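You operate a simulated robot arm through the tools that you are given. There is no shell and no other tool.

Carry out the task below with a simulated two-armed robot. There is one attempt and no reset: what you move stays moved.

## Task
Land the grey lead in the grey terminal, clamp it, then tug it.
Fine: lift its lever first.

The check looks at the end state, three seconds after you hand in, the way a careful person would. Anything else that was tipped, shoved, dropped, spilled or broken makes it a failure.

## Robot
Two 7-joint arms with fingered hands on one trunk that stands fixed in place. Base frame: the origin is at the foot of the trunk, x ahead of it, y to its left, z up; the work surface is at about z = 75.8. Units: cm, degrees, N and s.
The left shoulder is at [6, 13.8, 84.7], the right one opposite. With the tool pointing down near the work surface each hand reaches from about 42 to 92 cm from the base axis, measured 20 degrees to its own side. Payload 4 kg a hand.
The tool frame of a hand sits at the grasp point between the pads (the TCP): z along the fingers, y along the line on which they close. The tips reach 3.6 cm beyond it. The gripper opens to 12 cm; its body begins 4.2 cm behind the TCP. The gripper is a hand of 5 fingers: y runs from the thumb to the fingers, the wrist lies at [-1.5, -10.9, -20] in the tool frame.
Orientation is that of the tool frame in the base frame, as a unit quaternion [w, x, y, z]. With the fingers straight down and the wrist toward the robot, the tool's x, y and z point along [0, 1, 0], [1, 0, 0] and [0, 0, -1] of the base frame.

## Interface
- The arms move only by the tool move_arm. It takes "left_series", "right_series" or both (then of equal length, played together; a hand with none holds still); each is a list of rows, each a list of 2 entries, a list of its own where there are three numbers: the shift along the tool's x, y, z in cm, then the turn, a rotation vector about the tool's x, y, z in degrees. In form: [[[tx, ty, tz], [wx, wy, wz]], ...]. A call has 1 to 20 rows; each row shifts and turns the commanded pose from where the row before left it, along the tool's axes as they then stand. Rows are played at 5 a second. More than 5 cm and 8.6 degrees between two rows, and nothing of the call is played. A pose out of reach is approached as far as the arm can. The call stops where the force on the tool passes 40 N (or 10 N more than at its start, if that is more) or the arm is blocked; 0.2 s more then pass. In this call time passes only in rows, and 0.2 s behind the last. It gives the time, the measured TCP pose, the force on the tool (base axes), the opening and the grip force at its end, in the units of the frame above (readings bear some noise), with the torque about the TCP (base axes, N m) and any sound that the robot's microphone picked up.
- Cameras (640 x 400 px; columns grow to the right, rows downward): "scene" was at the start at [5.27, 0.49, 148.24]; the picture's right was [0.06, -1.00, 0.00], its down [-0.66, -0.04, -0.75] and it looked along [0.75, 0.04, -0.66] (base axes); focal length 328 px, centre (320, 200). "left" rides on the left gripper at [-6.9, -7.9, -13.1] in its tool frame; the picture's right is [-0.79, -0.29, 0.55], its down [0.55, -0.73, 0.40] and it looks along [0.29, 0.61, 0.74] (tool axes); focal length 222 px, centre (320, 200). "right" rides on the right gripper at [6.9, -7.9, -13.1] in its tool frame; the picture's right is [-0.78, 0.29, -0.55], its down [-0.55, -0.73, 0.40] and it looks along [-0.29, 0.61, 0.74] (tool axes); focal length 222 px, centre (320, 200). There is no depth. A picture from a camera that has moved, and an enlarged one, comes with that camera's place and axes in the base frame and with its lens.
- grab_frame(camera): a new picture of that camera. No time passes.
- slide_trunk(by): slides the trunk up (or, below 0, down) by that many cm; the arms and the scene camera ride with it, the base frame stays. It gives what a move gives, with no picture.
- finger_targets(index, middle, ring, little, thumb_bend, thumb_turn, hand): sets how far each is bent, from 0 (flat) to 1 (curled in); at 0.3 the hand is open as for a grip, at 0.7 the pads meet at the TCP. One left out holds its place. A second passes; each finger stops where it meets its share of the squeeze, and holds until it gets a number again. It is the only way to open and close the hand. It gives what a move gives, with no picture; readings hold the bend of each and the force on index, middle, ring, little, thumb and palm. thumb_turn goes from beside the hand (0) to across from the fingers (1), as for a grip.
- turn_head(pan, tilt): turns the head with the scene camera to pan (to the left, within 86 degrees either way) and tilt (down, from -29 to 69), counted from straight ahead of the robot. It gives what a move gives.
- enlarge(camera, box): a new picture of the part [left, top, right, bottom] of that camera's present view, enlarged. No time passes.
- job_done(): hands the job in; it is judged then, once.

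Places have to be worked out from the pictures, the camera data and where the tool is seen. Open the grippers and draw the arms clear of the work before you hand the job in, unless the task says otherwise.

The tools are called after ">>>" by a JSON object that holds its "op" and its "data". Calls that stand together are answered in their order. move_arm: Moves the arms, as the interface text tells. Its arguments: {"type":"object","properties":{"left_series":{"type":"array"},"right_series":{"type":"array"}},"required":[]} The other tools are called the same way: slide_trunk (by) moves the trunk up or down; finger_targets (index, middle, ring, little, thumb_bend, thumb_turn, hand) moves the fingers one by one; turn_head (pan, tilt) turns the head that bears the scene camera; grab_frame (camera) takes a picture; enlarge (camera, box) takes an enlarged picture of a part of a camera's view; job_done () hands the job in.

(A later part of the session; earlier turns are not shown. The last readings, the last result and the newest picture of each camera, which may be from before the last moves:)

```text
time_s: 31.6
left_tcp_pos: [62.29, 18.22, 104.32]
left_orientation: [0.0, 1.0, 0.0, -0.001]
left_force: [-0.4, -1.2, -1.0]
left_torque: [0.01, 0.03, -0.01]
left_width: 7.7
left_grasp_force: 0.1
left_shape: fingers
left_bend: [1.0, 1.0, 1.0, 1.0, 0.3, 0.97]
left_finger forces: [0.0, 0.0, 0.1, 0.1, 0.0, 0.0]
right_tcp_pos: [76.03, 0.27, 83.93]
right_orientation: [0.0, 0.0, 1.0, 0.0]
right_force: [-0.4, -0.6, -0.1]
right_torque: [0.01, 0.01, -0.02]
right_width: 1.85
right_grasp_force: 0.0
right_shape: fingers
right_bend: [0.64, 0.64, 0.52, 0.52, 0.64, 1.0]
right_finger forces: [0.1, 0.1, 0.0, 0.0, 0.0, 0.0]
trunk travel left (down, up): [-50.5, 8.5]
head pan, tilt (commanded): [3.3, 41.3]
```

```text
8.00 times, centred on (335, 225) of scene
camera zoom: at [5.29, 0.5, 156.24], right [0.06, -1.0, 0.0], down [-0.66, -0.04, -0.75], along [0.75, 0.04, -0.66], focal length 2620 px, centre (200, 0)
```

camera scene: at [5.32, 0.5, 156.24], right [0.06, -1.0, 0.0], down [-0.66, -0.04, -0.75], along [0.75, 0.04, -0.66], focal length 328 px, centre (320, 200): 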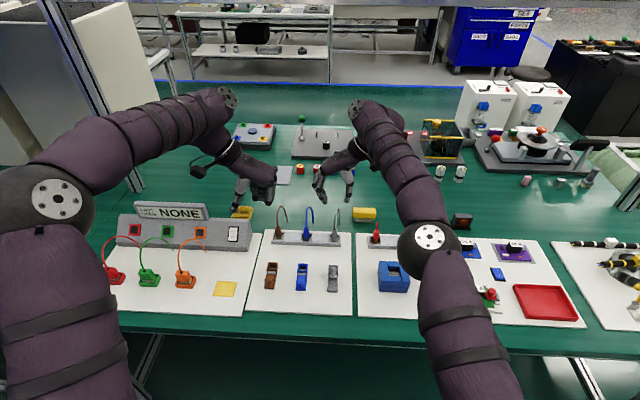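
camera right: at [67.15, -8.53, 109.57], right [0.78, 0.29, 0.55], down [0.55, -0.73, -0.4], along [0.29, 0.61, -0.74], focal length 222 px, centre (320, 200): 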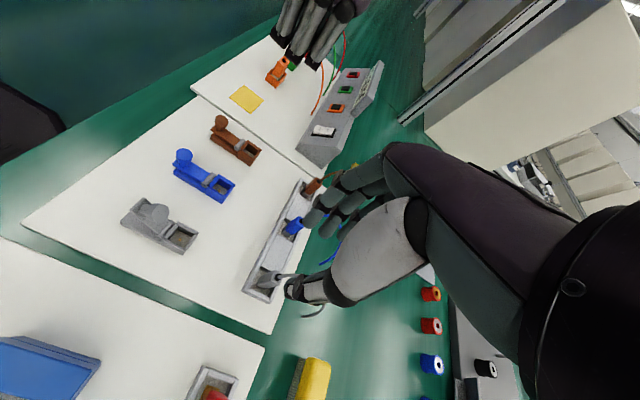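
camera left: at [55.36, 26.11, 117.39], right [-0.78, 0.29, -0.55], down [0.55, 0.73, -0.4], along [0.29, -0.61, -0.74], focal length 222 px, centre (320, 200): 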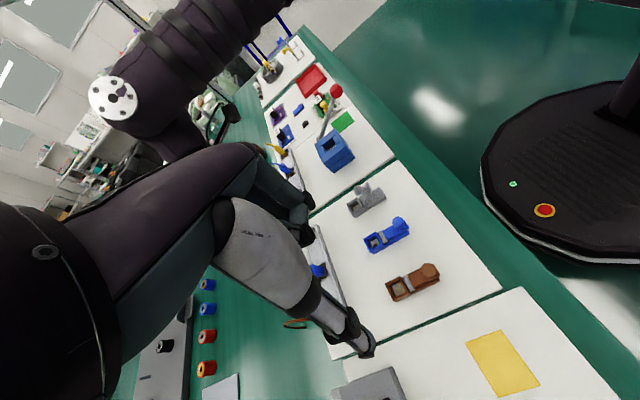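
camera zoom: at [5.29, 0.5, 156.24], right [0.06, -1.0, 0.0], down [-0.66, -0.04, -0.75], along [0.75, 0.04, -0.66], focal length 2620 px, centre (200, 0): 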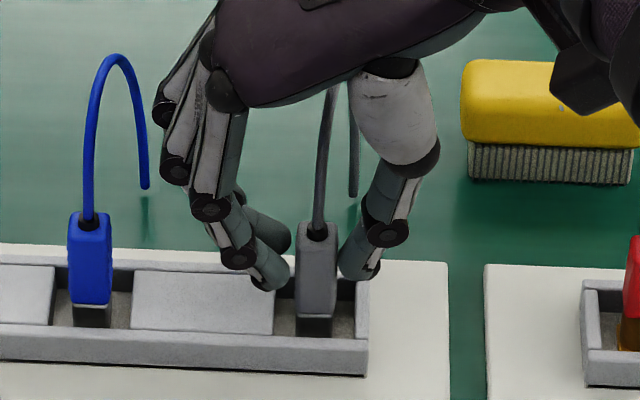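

The digits are within a millimetre or two of the housing on both sides. I close further to take hold of it.

>>> {"op": "finger_targets", "data": {"hand": "right", "index": 0.7, "middle": 0.7, "thumb_bend": 0.68}}

>>> {"op": "enlarge", "data": {"camera": "right", "box": [240, 190, 380, 310]}}

>>> {"op": "enlarge", "data": {"camera": "scene", "box": [310, 200, 360, 250]}}

```text
time_s: 32.6
left_tcp_pos: [62.51, 18.02, 104.35]
left_orientation: [0.0, 1.0, 0.0, 0.0]
left_force: [-0.3, -0.2, -0.4]
left_torque: [-0.01, -0.01, 0.0]
left_width: 7.71
left_grasp_force: 0.2
left_shape: fingers
left_bend: [1.0, 1.0, 1.0, 1.0, 0.3, 0.97]
left_finger forces: [0.0, 0.0, 0.1, 0.0, 0.1, 0.0]
right_tcp_pos: [75.95, 0.16, 83.78]
right_orientation: [-0.001, 0.0, 1.0, 0.0]
right_force: [0.1, -1.5, -0.5]
right_torque: [-0.04, 0.0, 0.02]
right_width: 0.78
right_grasp_force: 3.2
right_shape: fingers
right_bend: [0.69, 0.68, 0.52, 0.52, 0.66, 1.0]
right_finger forces: [0.4, 2.8, 0.1, 0.1, 3.0, 0.0]
trunk travel left (down, up): [-50.5, 8.5]
head pan, tilt (commanded): [3.3, 41.3]
```

```text
3.33 times, centred on (310, 250) of right
camera zoom: at [69.0, -7.75, 96.85], right [0.79, 0.29, 0.55], down [0.55, -0.73, -0.4], along [0.29, 0.61, -0.74], focal length 740 px, centre (353, 33)
```

zoom: 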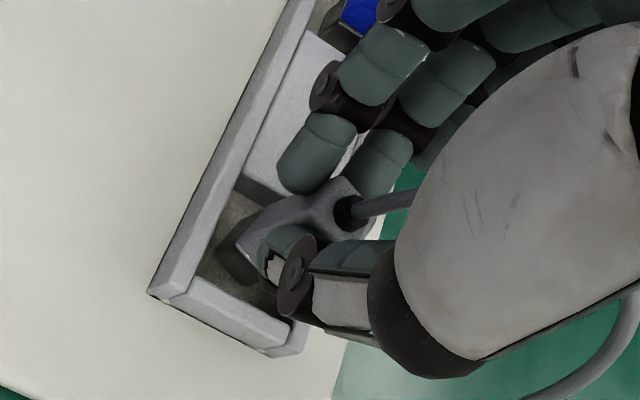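

```text
8.00 times, centred on (335, 225) of scene
camera zoom: at [5.29, 0.5, 156.24], right [0.06, -1.0, 0.0], down [-0.66, -0.04, -0.75], along [0.75, 0.04, -0.66], focal length 2620 px, centre (200, 0)
```

zoom: 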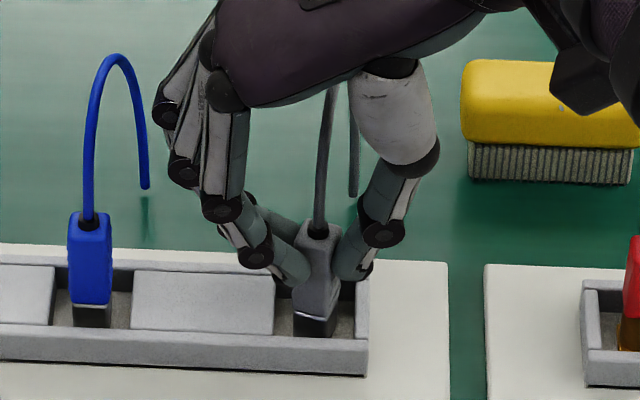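

Index slips past the near edge and the housing is being twisted, because the hand sits about 0.4 cm short. I open again, and will tilt the hand 6° about its pinch axis (fingertips forward), which brings the grip point forward without more reach.

>>> {"op": "finger_targets", "data": {"hand": "right", "index": 0.56, "middle": 0.56, "thumb_bend": 0.56}}

>>> {"op": "move_arm", "data": {"right_series": [[[0, 0, 0], [0, -3, 0]], [[0, 0, 0], [0, -3, 0]], [[0, 0, 0], [0, 0, 0]]]}}

>>> {"op": "enlarge", "data": {"camera": "right", "box": [240, 190, 380, 310]}}

>>> {"op": "enlarge", "data": {"camera": "scene", "box": [310, 200, 360, 250]}}

```text
time_s: 33.6
left_tcp_pos: [62.36, 18.06, 104.26]
left_orientation: [0.0, 1.0, 0.0, 0.0]
left_force: [-0.1, -0.7, -0.3]
left_torque: [-0.03, -0.01, 0.0]
left_width: 7.68
left_grasp_force: 0.0
left_shape: fingers
left_bend: [1.0, 1.0, 1.0, 1.0, 0.3, 0.97]
left_finger forces: [0.1, 0.0, 0.0, 0.1, 0.0, 0.0]
right_tcp_pos: [75.96, 0.07, 83.8]
right_orientation: [0.0, 0.0, 1.0, 0.0]
right_force: [-0.8, -0.6, -0.6]
right_torque: [-0.02, 0.0, 0.0]
right_width: 4.1
right_grasp_force: 0.0
right_shape: fingers
right_bend: [0.56, 0.56, 0.52, 0.52, 0.56, 1.0]
right_finger forces: [0.0, 0.1, 0.1, 0.0, 0.0, 0.0]
trunk travel left (down, up): [-50.5, 8.5]
head pan, tilt (commanded): [3.3, 41.3]
```

```text
time_s: 34.4
left_tcp_pos: [62.37, 18.07, 104.34]
left_orientation: [0.0, 1.0, 0.0, -0.001]
left_force: [0.5, 0.6, 0.5]
left_torque: [-0.02, -0.06, 0.02]
left_width: 7.73
left_grasp_force: 0.0
left_shape: fingers
left_bend: [1.0, 1.0, 1.0, 1.0, 0.3, 0.97]
left_finger forces: [0.0, 0.1, 0.0, 0.1, 0.0, 0.0]
right_tcp_pos: [75.91, 0.03, 83.93]
right_orientation: [0.052, 0.0, 0.999, 0.0]
right_force: [-1.0, 0.2, 0.1]
right_torque: [0.0, -0.02, -0.01]
right_width: 4.12
right_grasp_force: 0.0
right_shape: fingers
right_bend: [0.56, 0.56, 0.52, 0.52, 0.56, 1.0]
right_finger forces: [0.1, 0.1, 0.0, 0.1, 0.1, 0.1]
trunk travel left (down, up): [-50.5, 8.5]
head pan, tilt (commanded): [3.3, 41.3]
```

```text
3.33 times, centred on (310, 250) of right
camera zoom: at [67.67, -7.78, 96.07], right [0.72, 0.29, 0.63], down [0.59, -0.74, -0.34], along [0.36, 0.61, -0.7], focal length 740 px, centre (353, 33)
```

zoom: 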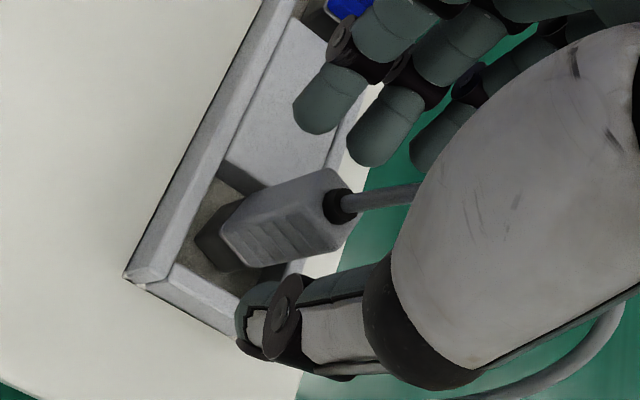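

```text
8.00 times, centred on (335, 225) of scene
camera zoom: at [5.29, 0.5, 156.24], right [0.06, -1.0, 0.0], down [-0.66, -0.04, -0.75], along [0.75, 0.04, -0.66], focal length 2620 px, centre (200, 0)
```

zoom: 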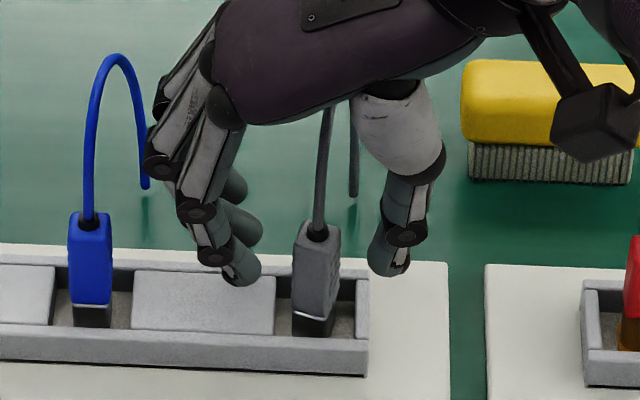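

The tilt brings the fingertips forward so the housing is now centred on them; it stands in the well, turned perhaps 10–15°. I close again in steps so index and middle square it up against the thumb.

>>> {"op": "finger_targets", "data": {"hand": "right", "index": 0.64, "middle": 0.64, "thumb_bend": 0.63}}

>>> {"op": "enlarge", "data": {"camera": "right", "box": [240, 190, 380, 310]}}

>>> {"op": "enlarge", "data": {"camera": "scene", "box": [310, 200, 360, 250]}}

```text
time_s: 35.4
left_tcp_pos: [62.44, 18.12, 104.37]
left_orientation: [0.0, 1.0, -0.001, 0.001]
left_force: [-0.5, 0.1, -0.5]
left_torque: [0.0, 0.01, -0.03]
left_width: 7.69
left_grasp_force: 0.0
left_shape: fingers
left_bend: [1.0, 1.0, 1.0, 1.0, 0.3, 0.97]
left_finger forces: [0.0, 0.1, 0.0, 0.0, 0.0, 0.1]
right_tcp_pos: [76.15, 0.0, 83.9]
right_orientation: [0.052, 0.0, 0.999, 0.0]
right_force: [-0.2, -1.1, 0.3]
right_torque: [-0.01, -0.01, -0.02]
right_width: 2.03
right_grasp_force: 0.0
right_shape: fingers
right_bend: [0.64, 0.64, 0.52, 0.52, 0.63, 1.0]
right_finger forces: [0.0, 0.0, 0.0, 0.1, 0.1, 0.0]
trunk travel left (down, up): [-50.5, 8.5]
head pan, tilt (commanded): [3.3, 41.3]
```

```text
3.33 times, centred on (310, 250) of right
camera zoom: at [67.68, -7.79, 96.07], right [0.72, 0.29, 0.63], down [0.59, -0.74, -0.34], along [0.36, 0.61, -0.7], focal length 740 px, centre (353, 33)
```

zoom: 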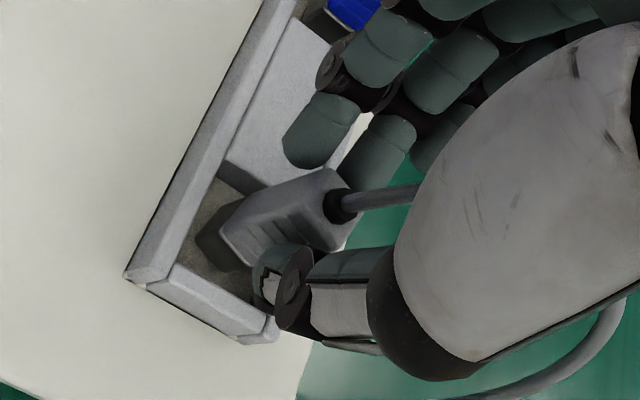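

```text
8.00 times, centred on (335, 225) of scene
camera zoom: at [5.29, 0.49, 156.24], right [0.06, -1.0, 0.0], down [-0.66, -0.04, -0.75], along [0.75, 0.04, -0.66], focal length 2620 px, centre (200, 0)
```

zoom: 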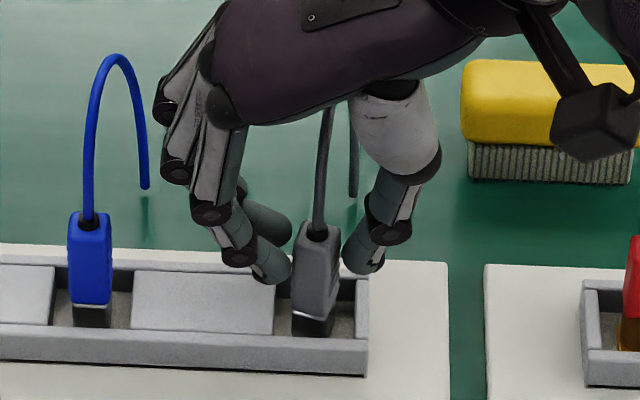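

Centred now. I close fully; index meets the turned near corner first, which should straighten the housing.

>>> {"op": "finger_targets", "data": {"hand": "right", "index": 0.69, "middle": 0.69, "thumb_bend": 0.69}}

>>> {"op": "enlarge", "data": {"camera": "right", "box": [240, 190, 380, 310]}}

>>> {"op": "enlarge", "data": {"camera": "scene", "box": [310, 200, 360, 250]}}

```text
time_s: 36.4
left_tcp_pos: [62.42, 18.2, 104.34]
left_orientation: [0.0, 1.0, 0.0, -0.001]
left_force: [0.2, -1.4, 0.3]
left_torque: [0.02, 0.02, -0.01]
left_width: 7.7
left_grasp_force: 0.1
left_shape: fingers
left_bend: [1.0, 1.0, 1.0, 1.0, 0.3, 0.97]
left_finger forces: [0.0, 0.0, 0.0, 0.0, 0.1, 0.0]
right_tcp_pos: [75.95, 0.14, 83.92]
right_orientation: [0.052, 0.0, 0.999, 0.0]
right_force: [0.6, -0.3, 0.1]
right_torque: [0.0, 0.0, 0.02]
right_width: 1.35
right_grasp_force: 4.0
right_shape: fingers
right_bend: [0.67, 0.68, 0.52, 0.52, 0.66, 1.0]
right_finger forces: [2.2, 1.6, 0.0, 0.1, 4.0, 0.0]
trunk travel left (down, up): [-50.5, 8.5]
head pan, tilt (commanded): [3.3, 41.3]
```

```text
3.33 times, centred on (310, 250) of right
camera zoom: at [67.68, -7.79, 96.07], right [0.72, 0.29, 0.63], down [0.59, -0.74, -0.34], along [0.36, 0.61, -0.7], focal length 740 px, centre (353, 33)
```

zoom: 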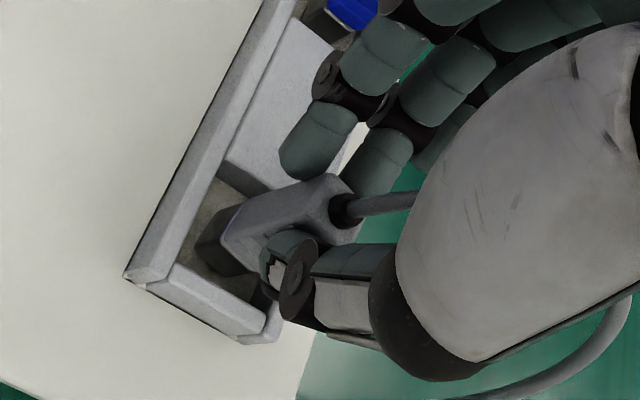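

```text
8.00 times, centred on (335, 225) of scene
camera zoom: at [5.29, 0.49, 156.24], right [0.06, -1.0, 0.0], down [-0.66, -0.04, -0.75], along [0.75, 0.04, -0.66], focal length 2620 px, centre (200, 0)
```

zoom: 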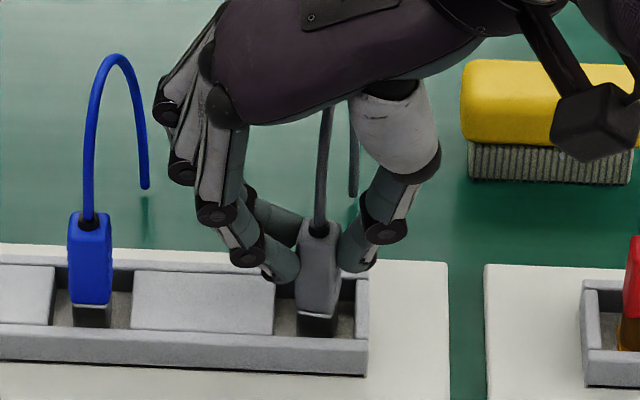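

All three digits hold the housing (2.2 / 1.6 / 4.0 N) and it has squared up. I firm the grip a little and then lift 3.5 cm straight up out of the rack.

>>> {"op": "finger_targets", "data": {"hand": "right", "index": 0.72, "middle": 0.72, "thumb_bend": 0.71}}

>>> {"op": "enlarge", "data": {"camera": "scene", "box": [310, 200, 360, 250]}}

```text
time_s: 37.4
left_tcp_pos: [62.38, 18.04, 104.31]
left_orientation: [0.0, 1.0, 0.0, 0.0]
left_force: [-0.3, 0.6, -0.1]
left_torque: [-0.01, -0.01, 0.0]
left_width: 7.7
left_grasp_force: 0.1
left_shape: fingers
left_bend: [1.0, 1.0, 1.0, 1.0, 0.3, 0.97]
left_finger forces: [0.0, 0.0, 0.0, 0.1, 0.0, 0.0]
right_tcp_pos: [75.91, 0.13, 83.82]
right_orientation: [0.052, 0.0, 0.999, 0.0]
right_force: [1.1, -0.2, 0.2]
right_torque: [0.02, -0.01, -0.04]
right_width: 1.16
right_grasp_force: 8.5
right_shape: fingers
right_bend: [0.71, 0.71, 0.52, 0.52, 0.66, 1.0]
right_finger forces: [4.5, 3.8, 0.1, 0.0, 8.3, 0.0]
trunk travel left (down, up): [-50.5, 8.5]
head pan, tilt (commanded): [3.3, 41.3]
```

```text
8.00 times, centred on (335, 225) of scene
camera zoom: at [5.29, 0.5, 156.24], right [0.06, -1.0, 0.0], down [-0.66, -0.04, -0.75], along [0.75, 0.04, -0.66], focal length 2620 px, centre (200, 0)
```

zoom: 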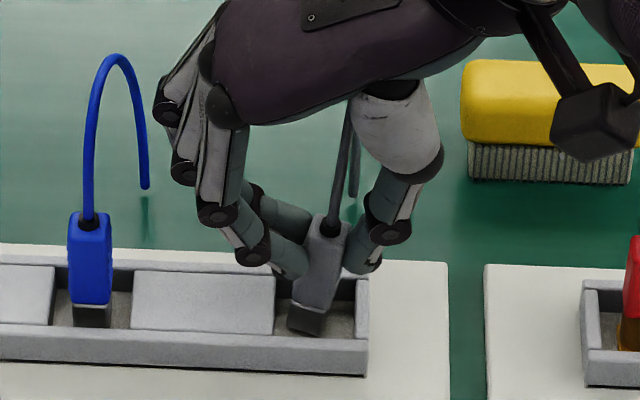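

Extra squeeze leaned the housing to the right, because the fingers overpower the thumb. I ease index and middle back and let the thumb push it upright again.

>>> {"op": "finger_targets", "data": {"hand": "right", "index": 0.67, "middle": 0.675, "thumb_bend": 0.7}}

>>> {"op": "enlarge", "data": {"camera": "scene", "box": [310, 200, 360, 250]}}

>>> {"op": "enlarge", "data": {"camera": "right", "box": [240, 190, 380, 310]}}

```text
time_s: 38.4
left_tcp_pos: [62.4, 18.1, 104.37]
left_orientation: [0.0, 1.0, 0.001, 0.0]
left_force: [0.2, 0.2, 0.1]
left_torque: [0.0, 0.03, 0.01]
left_width: 7.68
left_grasp_force: 0.2
left_shape: fingers
left_bend: [1.0, 1.0, 1.0, 1.0, 0.3, 0.97]
left_finger forces: [0.0, 0.0, 0.1, 0.1, 0.0, 0.0]
right_tcp_pos: [76.01, 0.0, 83.85]
right_orientation: [0.053, -0.001, 0.999, -0.001]
right_force: [0.2, 0.0, -0.4]
right_torque: [0.02, -0.01, 0.01]
right_width: 1.25
right_grasp_force: 2.8
right_shape: fingers
right_bend: [0.66, 0.66, 0.52, 0.52, 0.68, 1.0]
right_finger forces: [1.7, 1.6, 0.0, 0.1, 2.8, 0.1]
trunk travel left (down, up): [-50.5, 8.5]
head pan, tilt (commanded): [3.3, 41.3]
```

```text
8.00 times, centred on (335, 225) of scene
camera zoom: at [5.29, 0.5, 156.24], right [0.06, -1.0, 0.0], down [-0.66, -0.04, -0.75], along [0.75, 0.04, -0.66], focal length 2620 px, centre (200, 0)
```

zoom: 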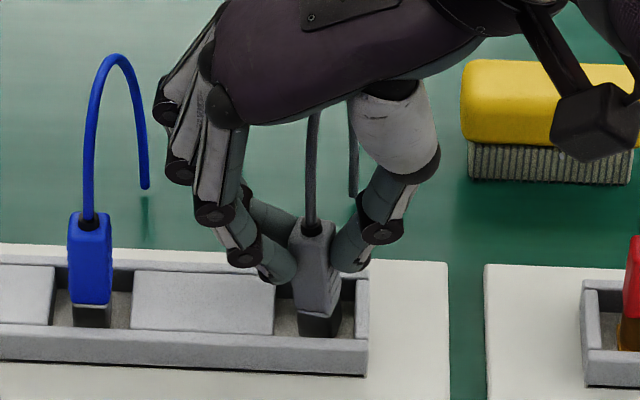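

```text
3.33 times, centred on (310, 250) of right
camera zoom: at [67.68, -7.79, 96.07], right [0.72, 0.29, 0.63], down [0.59, -0.74, -0.34], along [0.36, 0.61, -0.7], focal length 740 px, centre (353, 33)
```

zoom: 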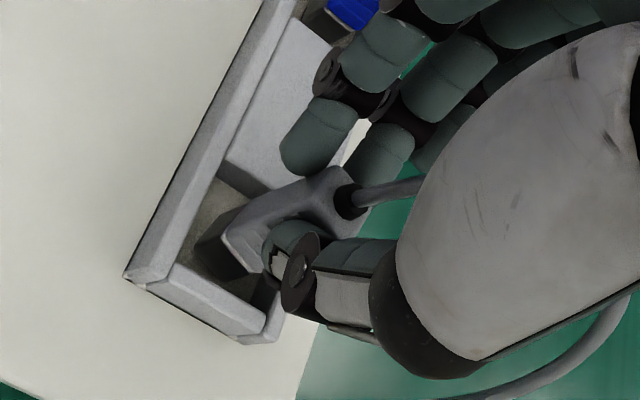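

Now it leans very slightly to the left, so the balance lies between the two. I set intermediate targets.

>>> {"op": "finger_targets", "data": {"hand": "right", "index": 0.685, "middle": 0.69, "thumb_bend": 0.7}}

>>> {"op": "enlarge", "data": {"camera": "scene", "box": [310, 200, 360, 250]}}

>>> {"op": "enlarge", "data": {"camera": "right", "box": [240, 190, 380, 310]}}

```text
time_s: 39.4
left_tcp_pos: [62.33, 18.06, 104.37]
left_orientation: [0.0, 1.0, 0.0, 0.001]
left_force: [-0.3, -0.2, -0.4]
left_torque: [-0.05, 0.01, 0.01]
left_width: 7.68
left_grasp_force: 0.0
left_shape: fingers
left_bend: [1.0, 1.0, 1.0, 1.0, 0.3, 0.97]
left_finger forces: [0.0, 0.0, 0.0, 0.0, 0.0, 0.0]
right_tcp_pos: [76.05, 0.23, 83.89]
right_orientation: [0.053, 0.0, 0.999, 0.0]
right_force: [-0.4, 0.6, -0.1]
right_torque: [-0.02, 0.0, 0.02]
right_width: 1.16
right_grasp_force: 3.4
right_shape: fingers
right_bend: [0.66, 0.67, 0.52, 0.52, 0.68, 1.0]
right_finger forces: [1.5, 2.6, 0.1, 0.0, 3.7, 0.0]
trunk travel left (down, up): [-50.5, 8.5]
head pan, tilt (commanded): [3.3, 41.3]
```

```text
8.00 times, centred on (335, 225) of scene
camera zoom: at [5.29, 0.5, 156.24], right [0.06, -1.0, 0.0], down [-0.66, -0.04, -0.75], along [0.75, 0.04, -0.66], focal length 2620 px, centre (200, 0)
```

zoom: 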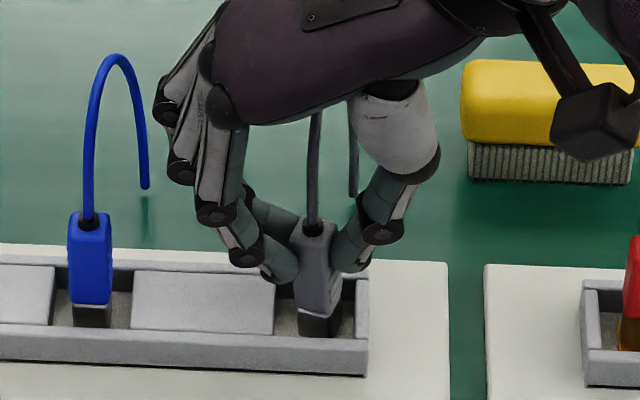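

```text
3.33 times, centred on (310, 250) of right
camera zoom: at [67.68, -7.79, 96.07], right [0.72, 0.29, 0.63], down [0.59, -0.74, -0.34], along [0.36, 0.61, -0.7], focal length 740 px, centre (353, 33)
```

zoom: 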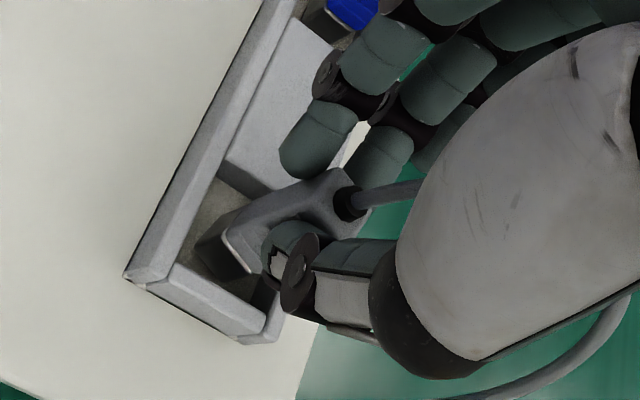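

It now stands nearly upright (leaning only a few degrees). I lift straight up by 1 cm and check that it comes along.

>>> {"op": "move_arm", "data": {"right_series": [[[-0.05, 0, -0.5], [0, 0, 0]], [[-0.05, 0, -0.5], [0, 0, 0]], [[0, 0, 0], [0, 0, 0]]]}}

>>> {"op": "enlarge", "data": {"camera": "scene", "box": [310, 195, 360, 245]}}

>>> {"op": "enlarge", "data": {"camera": "right", "box": [240, 190, 380, 310]}}

```text
time_s: 40.2
left_tcp_pos: [62.42, 18.01, 104.32]
left_orientation: [0.0, 1.0, 0.0, -0.001]
left_force: [0.1, -0.4, -0.2]
left_torque: [-0.01, -0.01, 0.0]
left_width: 7.69
left_grasp_force: 0.1
left_shape: fingers
left_bend: [1.0, 1.0, 1.0, 1.0, 0.3, 0.97]
left_finger forces: [0.0, 0.0, 0.0, 0.0, 0.1, 0.0]
right_tcp_pos: [75.99, 0.15, 84.78]
right_orientation: [0.053, 0.0, 0.999, 0.0]
right_force: [0.0, -0.3, -0.1]
right_torque: [-0.02, 0.04, 0.06]
right_width: 1.14
right_grasp_force: 3.6
right_shape: fingers
right_bend: [0.66, 0.67, 0.52, 0.52, 0.68, 1.0]
right_finger forces: [1.5, 2.6, 0.0, 0.0, 3.7, 0.0]
trunk travel left (down, up): [-50.5, 8.5]
head pan, tilt (commanded): [3.3, 41.3]
```

```text
8.00 times, centred on (335, 220) of scene
camera zoom: at [5.29, 0.5, 156.24], right [0.06, -1.0, 0.0], down [-0.66, -0.04, -0.75], along [0.75, 0.04, -0.66], focal length 2620 px, centre (200, 40)
```

zoom: 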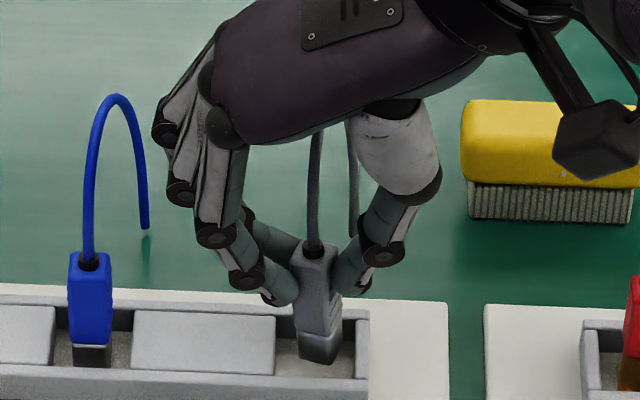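

```text
3.33 times, centred on (310, 250) of right
camera zoom: at [67.66, -7.77, 97.09], right [0.72, 0.29, 0.63], down [0.59, -0.74, -0.34], along [0.36, 0.61, -0.7], focal length 740 px, centre (353, 33)
```

zoom: 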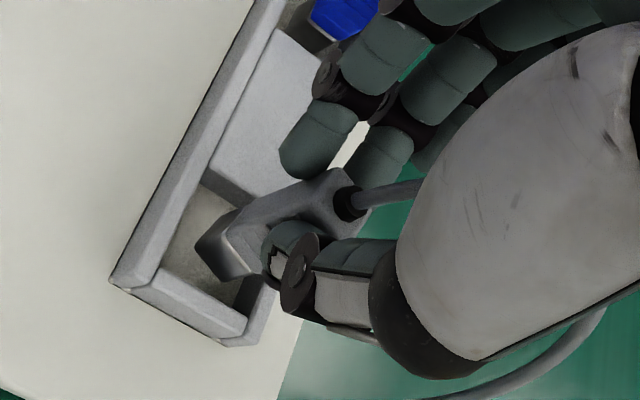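

The housing comes along, held firmly. I continue straight up another 2.6 cm to clear the rack walls.

>>> {"op": "move_arm", "data": {"right_series": [[[0, 0, -0.9], [0, 0, 0]], [[0, 0, -0.9], [0, 0, 0]], [[0, 0, -0.9], [0, 0, 0]], [[0, 0, 0], [0, 0, 0]]]}}

>>> {"op": "enlarge", "data": {"camera": "scene", "box": [300, 185, 370, 245]}}

>>> {"op": "enlarge", "data": {"camera": "right", "box": [220, 170, 400, 330]}}

```text
time_s: 41.2
left_tcp_pos: [62.42, 18.12, 104.28]
left_orientation: [0.001, 1.0, 0.0, 0.0]
left_force: [0.3, -0.8, -1.2]
left_torque: [-0.01, 0.02, -0.03]
left_width: 7.69
left_grasp_force: 0.1
left_shape: fingers
left_bend: [1.0, 1.0, 1.0, 1.0, 0.3, 0.97]
left_finger forces: [0.0, 0.0, 0.0, 0.0, 0.1, 0.1]
right_tcp_pos: [75.47, 0.1, 87.67]
right_orientation: [0.052, -0.001, 0.999, 0.001]
right_force: [0.6, 0.1, 0.1]
right_torque: [0.0, 0.02, 0.02]
right_width: 1.14
right_grasp_force: 4.0
right_shape: fingers
right_bend: [0.66, 0.67, 0.52, 0.52, 0.68, 1.0]
right_finger forces: [1.5, 2.6, 0.0, 0.0, 3.7, 0.0]
trunk travel left (down, up): [-50.5, 8.5]
head pan, tilt (commanded): [3.3, 41.3]
```

```text
6.67 times, centred on (335, 215) of scene
camera zoom: at [5.3, 0.5, 156.24], right [0.06, -1.0, 0.0], down [-0.66, -0.04, -0.75], along [0.75, 0.04, -0.66], focal length 2183 px, centre (220, 100)
```

zoom: 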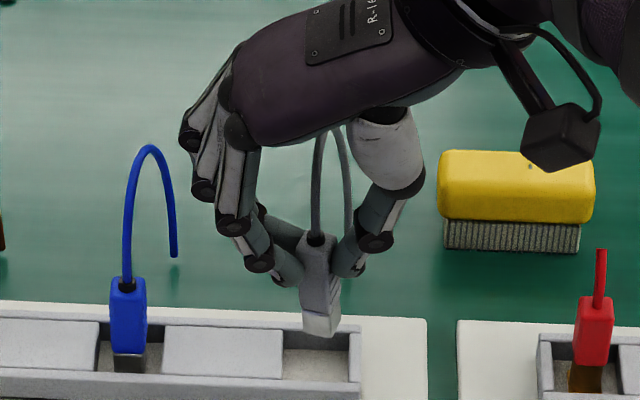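

```text
2.50 times, centred on (310, 250) of right
camera zoom: at [67.34, -7.78, 99.77], right [0.72, 0.29, 0.63], down [0.59, -0.73, -0.34], along [0.36, 0.61, -0.7], focal length 555 px, centre (345, 75)
```

zoom: 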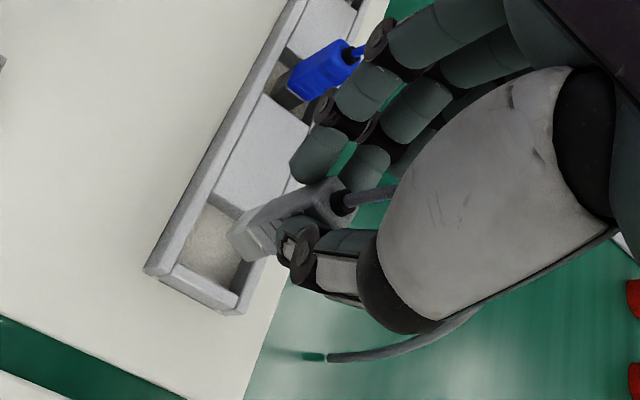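

The lead is clear of the rack (its bottom at about z 80). I carry it toward the terminal at this height plus a little, stopping about 2 cm short of the socket to inspect the alignment.

>>> {"op": "move_arm", "data": {"right_series": [[[0, 0, -0.8], [0, 0, 0]], [[2.5, 0, -0.26], [0, 0, 0]], [[2.7, 0, -0.28], [0, 0, 0]], [[2.7, 0, -0.28], [0, 0, 0]], [[2.3, 0, -0.24], [0, 0, 0]], [[0, 0, 0], [0, 0, 0]]]}}

>>> {"op": "enlarge", "data": {"camera": "scene", "box": [290, 200, 380, 290]}}

>>> {"op": "grab_frame", "data": {"camera": "left"}}

>>> {"op": "enlarge", "data": {"camera": "right", "box": [200, 170, 380, 350]}}

```text
time_s: 42.6
left_tcp_pos: [62.41, 18.0, 104.42]
left_orientation: [0.0, 1.0, 0.0, 0.001]
left_force: [-0.2, 0.0, 0.4]
left_torque: [0.02, 0.03, 0.01]
left_width: 7.68
left_grasp_force: 0.1
left_shape: fingers
left_bend: [1.0, 1.0, 1.0, 1.0, 0.3, 0.97]
left_finger forces: [0.0, 0.1, 0.0, 0.0, 0.1, 0.1]
right_tcp_pos: [65.25, 0.06, 88.36]
right_orientation: [0.051, 0.001, 0.999, 0.0]
right_force: [0.9, -0.3, -0.2]
right_torque: [0.01, 0.01, -0.01]
right_width: 1.1
right_grasp_force: 3.6
right_shape: fingers
right_bend: [0.67, 0.67, 0.52, 0.52, 0.68, 1.0]
right_finger forces: [1.3, 2.5, 0.0, 0.0, 3.3, 0.1]
trunk travel left (down, up): [-50.5, 8.5]
head pan, tilt (commanded): [3.3, 41.3]
```

```text
4.44 times, centred on (335, 245) of scene
camera zoom: at [5.31, 0.49, 156.24], right [0.06, -1.0, 0.0], down [-0.66, -0.04, -0.75], along [0.75, 0.04, -0.66], focal length 1456 px, centre (253, 0)
```

zoom: 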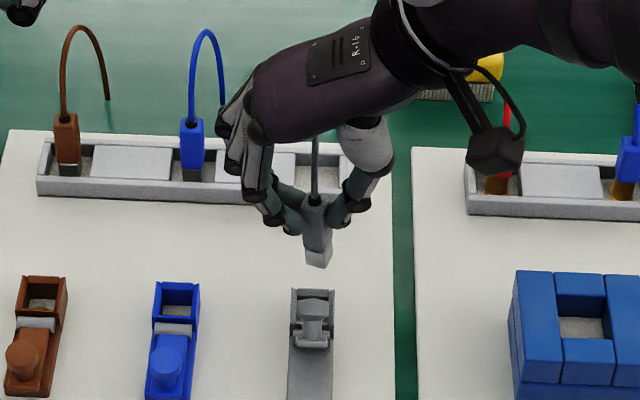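

```text
taken
camera left: at [55.4, 26.08, 117.36], right [-0.78, 0.29, -0.55], down [0.55, 0.73, -0.4], along [0.29, -0.61, -0.74], focal length 222 px, centre (320, 200)
```

left: 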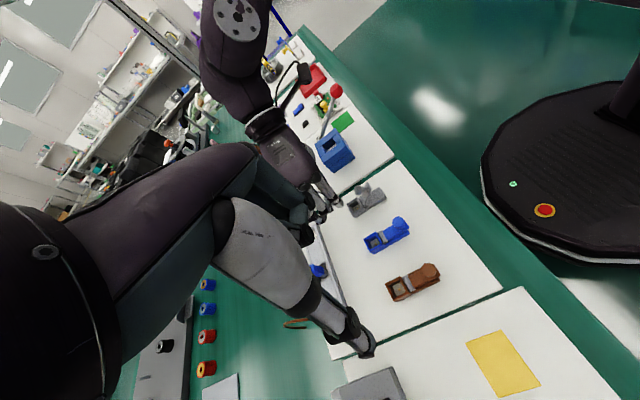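

```text
2.22 times, centred on (290, 260) of right
camera zoom: at [56.97, -7.86, 100.54], right [0.72, 0.29, 0.63], down [0.59, -0.74, -0.34], along [0.36, 0.61, -0.7], focal length 494 px, centre (387, 67)
```

zoom: 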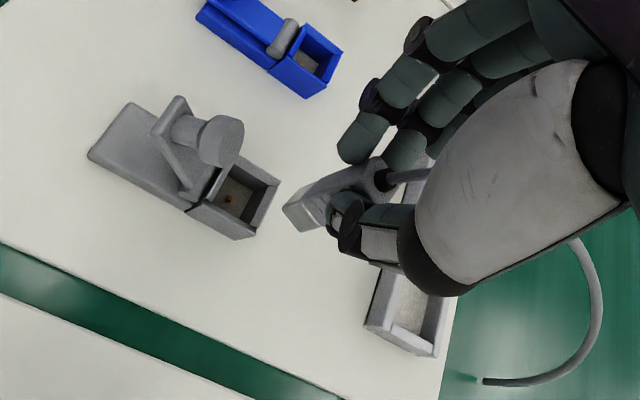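

The lead hangs in the grip with its base leading. I shift the left hand 4 cm forward and 4 cm down for a better side view, and zoom in on lead and socket.

>>> {"op": "move_arm", "data": {"left_series": [[[2, 0, 2], [0, 0, 0]], [[2, 0, 2], [0, 0, 0]], [[0, 0, 0], [0, 0, 0]]]}}

>>> {"op": "grab_frame", "data": {"camera": "left"}}

>>> {"op": "enlarge", "data": {"camera": "left", "box": [310, 150, 400, 240]}}

>>> {"op": "enlarge", "data": {"camera": "scene", "box": [315, 225, 365, 285]}}

>>> {"op": "enlarge", "data": {"camera": "right", "box": [230, 190, 350, 290]}}

```text
time_s: 43.4
left_tcp_pos: [66.58, 18.01, 100.38]
left_orientation: [0.002, 1.0, 0.0, 0.0]
left_force: [-0.1, 0.6, 0.0]
left_torque: [-0.03, -0.02, -0.01]
left_width: 7.71
left_grasp_force: 0.0
left_shape: fingers
left_bend: [1.0, 1.0, 1.0, 1.0, 0.3, 0.97]
left_finger forces: [0.0, 0.1, 0.0, 0.0, 0.0, 0.0]
right_tcp_pos: [65.26, 0.11, 88.46]
right_orientation: [0.053, 0.0, 0.999, 0.0]
right_force: [0.0, 0.4, -1.2]
right_torque: [-0.02, 0.01, -0.02]
right_width: 1.12
right_grasp_force: 3.8
right_shape: fingers
right_bend: [0.67, 0.67, 0.52, 0.52, 0.68, 1.0]
right_finger forces: [1.3, 2.5, 0.0, 0.0, 3.3, 0.0]
trunk travel left (down, up): [-50.5, 8.5]
head pan, tilt (commanded): [3.3, 41.3]
```

```text
taken
camera left: at [59.44, 26.04, 113.39], right [-0.78, 0.29, -0.55], down [0.55, 0.73, -0.4], along [0.29, -0.61, -0.74], focal length 222 px, centre (320, 200)
```

left: 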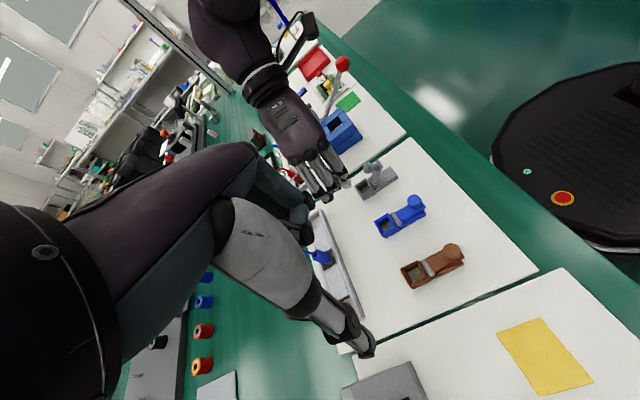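

```text
4.44 times, centred on (355, 195) of left
camera zoom: at [59.44, 26.04, 113.39], right [-0.78, 0.29, -0.55], down [0.55, 0.73, -0.4], along [0.29, -0.61, -0.74], focal length 987 px, centre (164, 222)
```

zoom: 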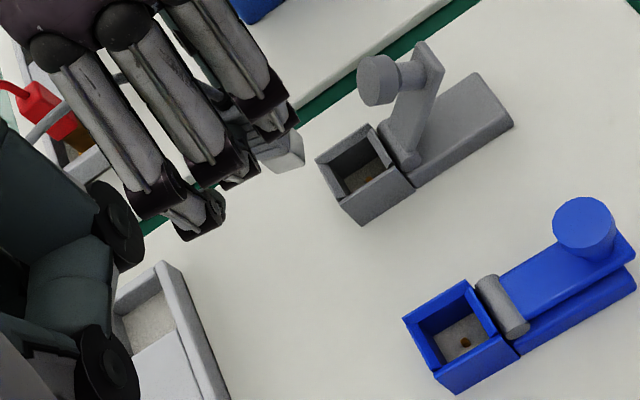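

```text
6.67 times, centred on (340, 255) of scene
camera zoom: at [5.26, 0.49, 156.25], right [0.06, -1.0, 0.0], down [-0.66, -0.04, -0.75], along [0.75, 0.04, -0.66], focal length 2183 px, centre (187, -167)
```

zoom: 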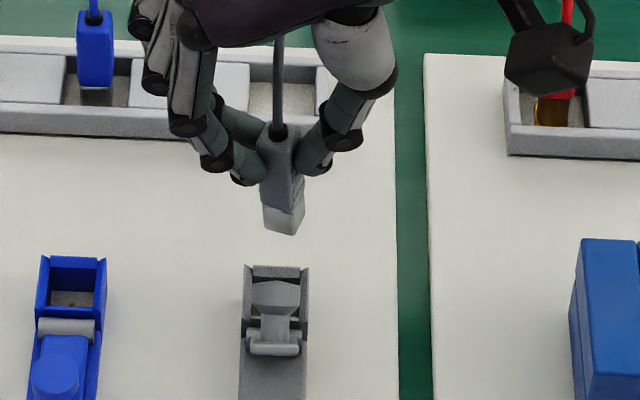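

```text
4.00 times, centred on (290, 240) of right
camera zoom: at [56.97, -7.83, 100.58], right [0.72, 0.29, 0.63], down [0.59, -0.73, -0.34], along [0.36, 0.61, -0.7], focal length 888 px, centre (440, 40)
```

zoom: 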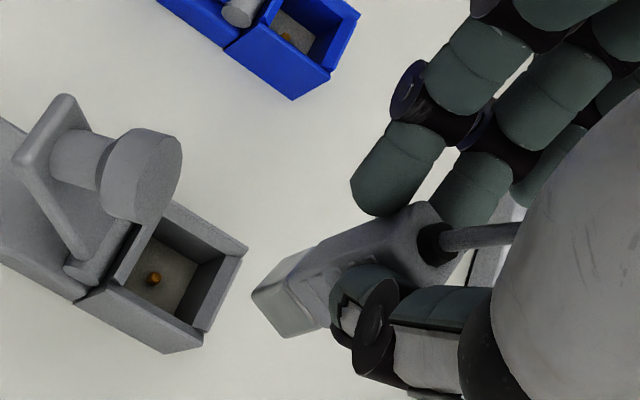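

The lead is yawed about 12–18° clockwise and leans about 4° to the left in the grip; its bottom centre is near (65.7, -0.2, 81). I correct with +10° yaw about the vertical and +4° roll about base x, then re-measure.

>>> {"op": "move_arm", "data": {"right_series": [[[0, 0, 0], [-0.52, 0, -4.97]], [[0, 0, 0], [-0.52, 0, -4.97]], [[0, 0, 0], [-3.92, -0.7, 0.41]], [[0, 0, 0], [0, 0, 0]]]}}

>>> {"op": "enlarge", "data": {"camera": "scene", "box": [315, 225, 365, 285]}}

>>> {"op": "enlarge", "data": {"camera": "right", "box": [230, 190, 350, 290]}}

>>> {"op": "enlarge", "data": {"camera": "left", "box": [310, 150, 400, 240]}}

```text
time_s: 44.4
left_tcp_pos: [66.39, 18.14, 100.48]
left_orientation: [0.0, 1.0, 0.0, 0.0]
left_force: [-0.2, 0.1, 0.7]
left_torque: [0.01, -0.01, 0.03]
left_width: 7.69
left_grasp_force: 0.0
left_shape: fingers
left_bend: [1.0, 1.0, 1.0, 1.0, 0.3, 0.97]
left_finger forces: [0.0, 0.0, 0.0, 0.0, 0.0, 0.0]
right_tcp_pos: [65.33, 0.22, 88.46]
right_orientation: [0.055, -0.085, 0.994, 0.041]
right_force: [-0.2, 0.9, -0.1]
right_torque: [0.01, 0.0, 0.03]
right_width: 1.1
right_grasp_force: 3.8
right_shape: fingers
right_bend: [0.67, 0.67, 0.52, 0.52, 0.68, 1.0]
right_finger forces: [1.4, 2.5, 0.1, 0.0, 3.4, 0.1]
trunk travel left (down, up): [-50.5, 8.5]
head pan, tilt (commanded): [3.3, 41.3]
```

```text
6.67 times, centred on (340, 255) of scene
camera zoom: at [5.29, 0.51, 156.24], right [0.06, -1.0, 0.0], down [-0.66, -0.04, -0.75], along [0.75, 0.04, -0.66], focal length 2183 px, centre (187, -167)
```

zoom: 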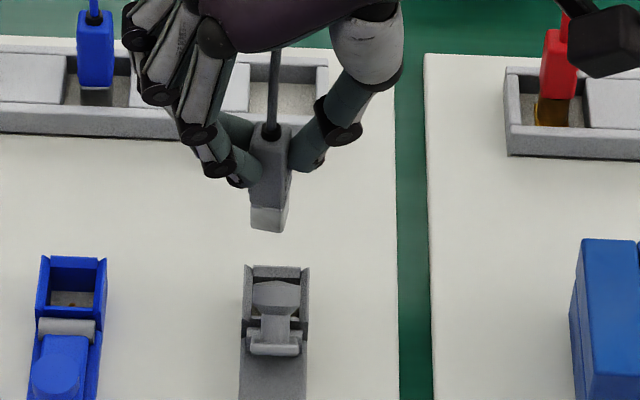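

```text
4.00 times, centred on (290, 240) of right
camera zoom: at [58.51, -9.95, 99.88], right [0.66, 0.37, 0.65], down [0.71, -0.6, -0.38], along [0.25, 0.71, -0.65], focal length 888 px, centre (440, 40)
```

zoom: 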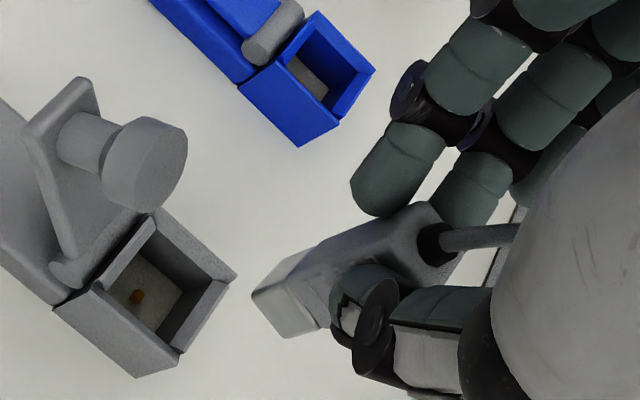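

```text
4.44 times, centred on (355, 195) of left
camera zoom: at [59.44, 26.06, 113.37], right [-0.78, 0.29, -0.55], down [0.55, 0.73, -0.4], along [0.29, -0.61, -0.74], focal length 987 px, centre (164, 222)
```

zoom: 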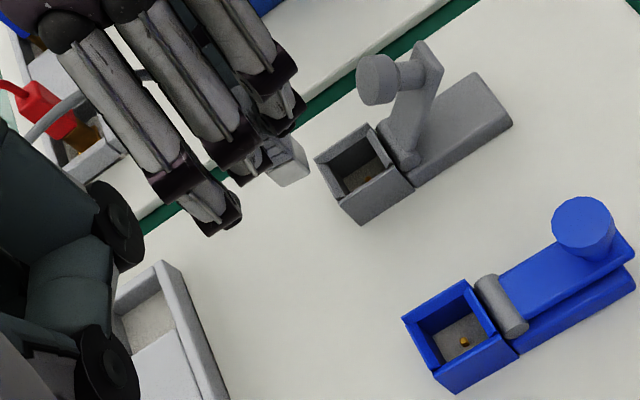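

After the correction the lead is upright within about 3° with roughly 9° residual yaw; its bottom centre is about (65.9, 0.4, 80.7). I shift it by (-2.15, -0.5) over the socket and check before lowering.

>>> {"op": "move_arm", "data": {"right_series": [[[0.75, -0.05, -0.09], [0, 0, 0]], [[0.75, -0.05, -0.09], [0, 0, 0]], [[0.69, -0.04, -0.09], [0, 0, 0]], [[0, 0, 0], [0, 0, 0]]]}}

>>> {"op": "enlarge", "data": {"camera": "scene", "box": [315, 230, 355, 280]}}

>>> {"op": "enlarge", "data": {"camera": "right", "box": [230, 190, 350, 290]}}

>>> {"op": "enlarge", "data": {"camera": "left", "box": [320, 140, 410, 220]}}

```text
time_s: 45.4
left_tcp_pos: [66.39, 18.05, 100.42]
left_orientation: [0.0, 1.0, 0.0, 0.0]
left_force: [0.3, 0.3, -0.4]
left_torque: [-0.02, 0.02, -0.01]
left_width: 7.68
left_grasp_force: 0.0
left_shape: fingers
left_bend: [1.0, 1.0, 1.0, 1.0, 0.3, 0.97]
left_finger forces: [0.0, 0.0, 0.0, 0.0, 0.0, 0.1]
right_tcp_pos: [63.2, -0.4, 88.36]
right_orientation: [0.055, -0.085, 0.994, 0.039]
right_force: [-0.2, -0.3, 0.4]
right_torque: [0.01, -0.02, 0.01]
right_width: 1.12
right_grasp_force: 3.6
right_shape: fingers
right_bend: [0.67, 0.67, 0.52, 0.52, 0.68, 1.0]
right_finger forces: [1.3, 2.5, 0.0, 0.0, 3.4, 0.0]
trunk travel left (down, up): [-50.5, 8.5]
head pan, tilt (commanded): [3.3, 41.3]
```

```text
8.00 times, centred on (335, 255) of scene
camera zoom: at [5.29, 0.49, 156.24], right [0.06, -1.0, 0.0], down [-0.66, -0.04, -0.75], along [0.75, 0.04, -0.66], focal length 2620 px, centre (200, -240)
```

zoom: 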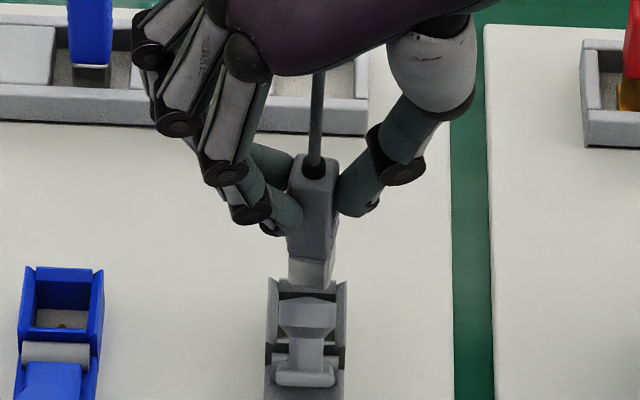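

```text
4.00 times, centred on (290, 240) of right
camera zoom: at [56.35, -10.44, 99.85], right [0.66, 0.37, 0.65], down [0.71, -0.6, -0.38], along [0.25, 0.71, -0.65], focal length 888 px, centre (440, 40)
```

zoom: 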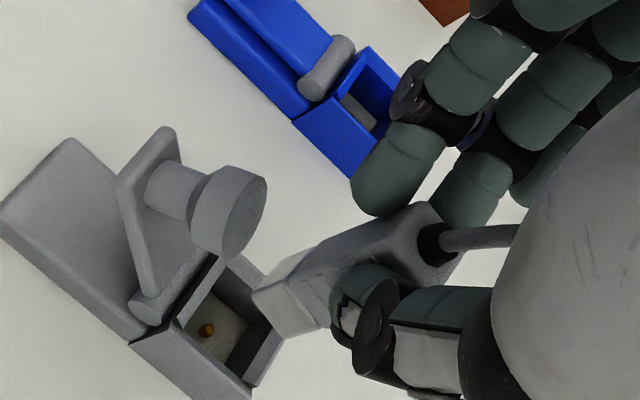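

```text
5.00 times, centred on (365, 180) of left
camera zoom: at [59.45, 26.04, 113.37], right [-0.78, 0.29, -0.55], down [0.55, 0.73, -0.4], along [0.29, -0.61, -0.74], focal length 1111 px, centre (95, 300)
```

zoom: 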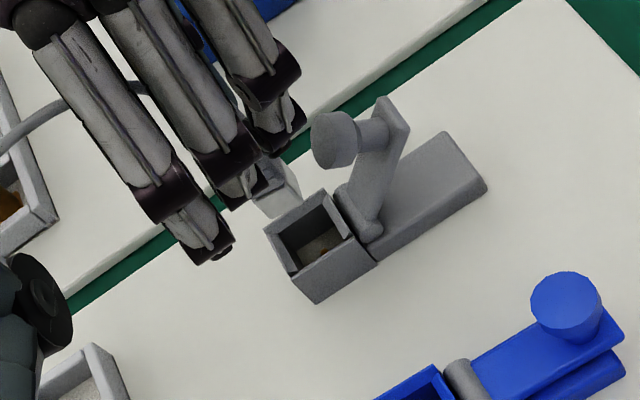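

By all three cameras the lead's bottom centre is now within about 0.1 cm of the socket centre (gold contact at about (63.9, -0.05)). I lower 1.5 cm with a tiny correction and look again.

>>> {"op": "move_arm", "data": {"right_series": [[[0.05, -0.11, 0.75], [0, 0, 0]], [[0.05, -0.11, 0.75], [0, 0, 0]], [[0, 0, 0], [0, 0, 0]]]}}

>>> {"op": "enlarge", "data": {"camera": "scene", "box": [315, 230, 355, 280]}}

>>> {"op": "enlarge", "data": {"camera": "right", "box": [230, 190, 350, 290]}}

>>> {"op": "enlarge", "data": {"camera": "left", "box": [330, 150, 390, 210]}}

```text
time_s: 46.2
left_tcp_pos: [66.48, 18.0, 100.43]
left_orientation: [0.001, 1.0, 0.001, -0.001]
left_force: [0.3, 0.6, 0.2]
left_torque: [0.02, -0.01, 0.0]
left_width: 7.7
left_grasp_force: 0.1
left_shape: fingers
left_bend: [1.0, 1.0, 1.0, 1.0, 0.3, 0.97]
left_finger forces: [0.1, 0.1, 0.1, 0.1, 0.1, 0.0]
right_tcp_pos: [63.22, -0.5, 86.84]
right_orientation: [0.055, -0.085, 0.994, 0.04]
right_force: [-0.4, -0.1, -0.5]
right_torque: [-0.01, -0.02, 0.02]
right_width: 1.11
right_grasp_force: 4.1
right_shape: fingers
right_bend: [0.67, 0.67, 0.52, 0.52, 0.68, 1.0]
right_finger forces: [1.3, 2.5, 0.0, 0.0, 3.5, 0.0]
trunk travel left (down, up): [-50.5, 8.5]
head pan, tilt (commanded): [3.3, 41.3]
```

```text
8.00 times, centred on (335, 255) of scene
camera zoom: at [5.29, 0.49, 156.24], right [0.06, -1.0, 0.0], down [-0.66, -0.04, -0.75], along [0.75, 0.04, -0.66], focal length 2620 px, centre (200, -240)
```

zoom: 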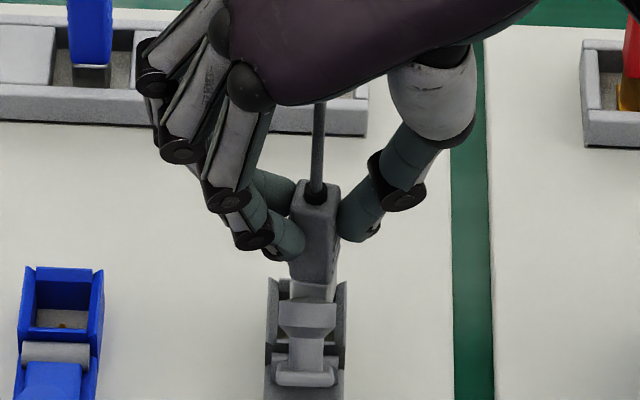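

```text
4.00 times, centred on (290, 240) of right
camera zoom: at [56.44, -10.55, 98.37], right [0.66, 0.37, 0.65], down [0.71, -0.6, -0.38], along [0.25, 0.71, -0.65], focal length 888 px, centre (440, 40)
```

zoom: 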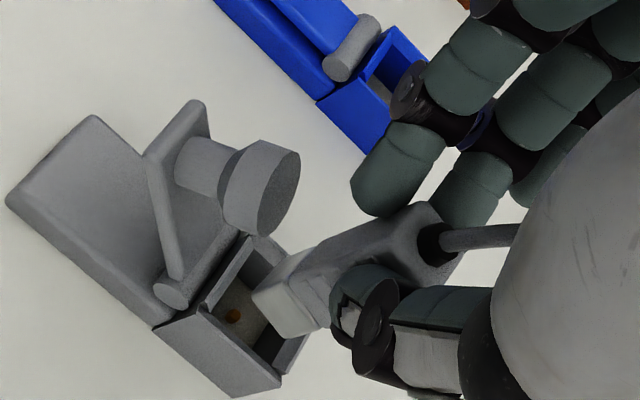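

```text
6.67 times, centred on (360, 180) of left
camera zoom: at [59.44, 26.04, 113.38], right [-0.78, 0.29, -0.55], down [0.55, 0.73, -0.4], along [0.29, -0.61, -0.74], focal length 1481 px, centre (53, 333)
```

zoom: 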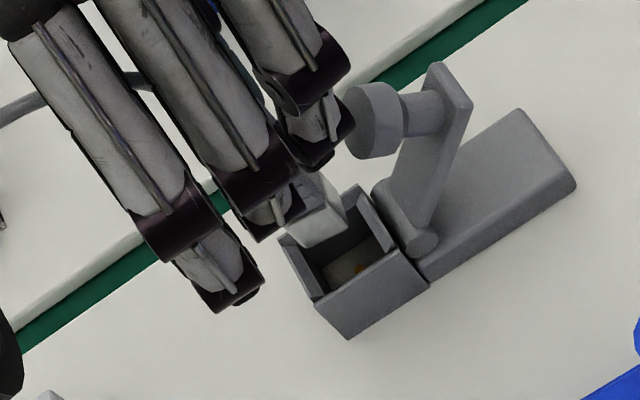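

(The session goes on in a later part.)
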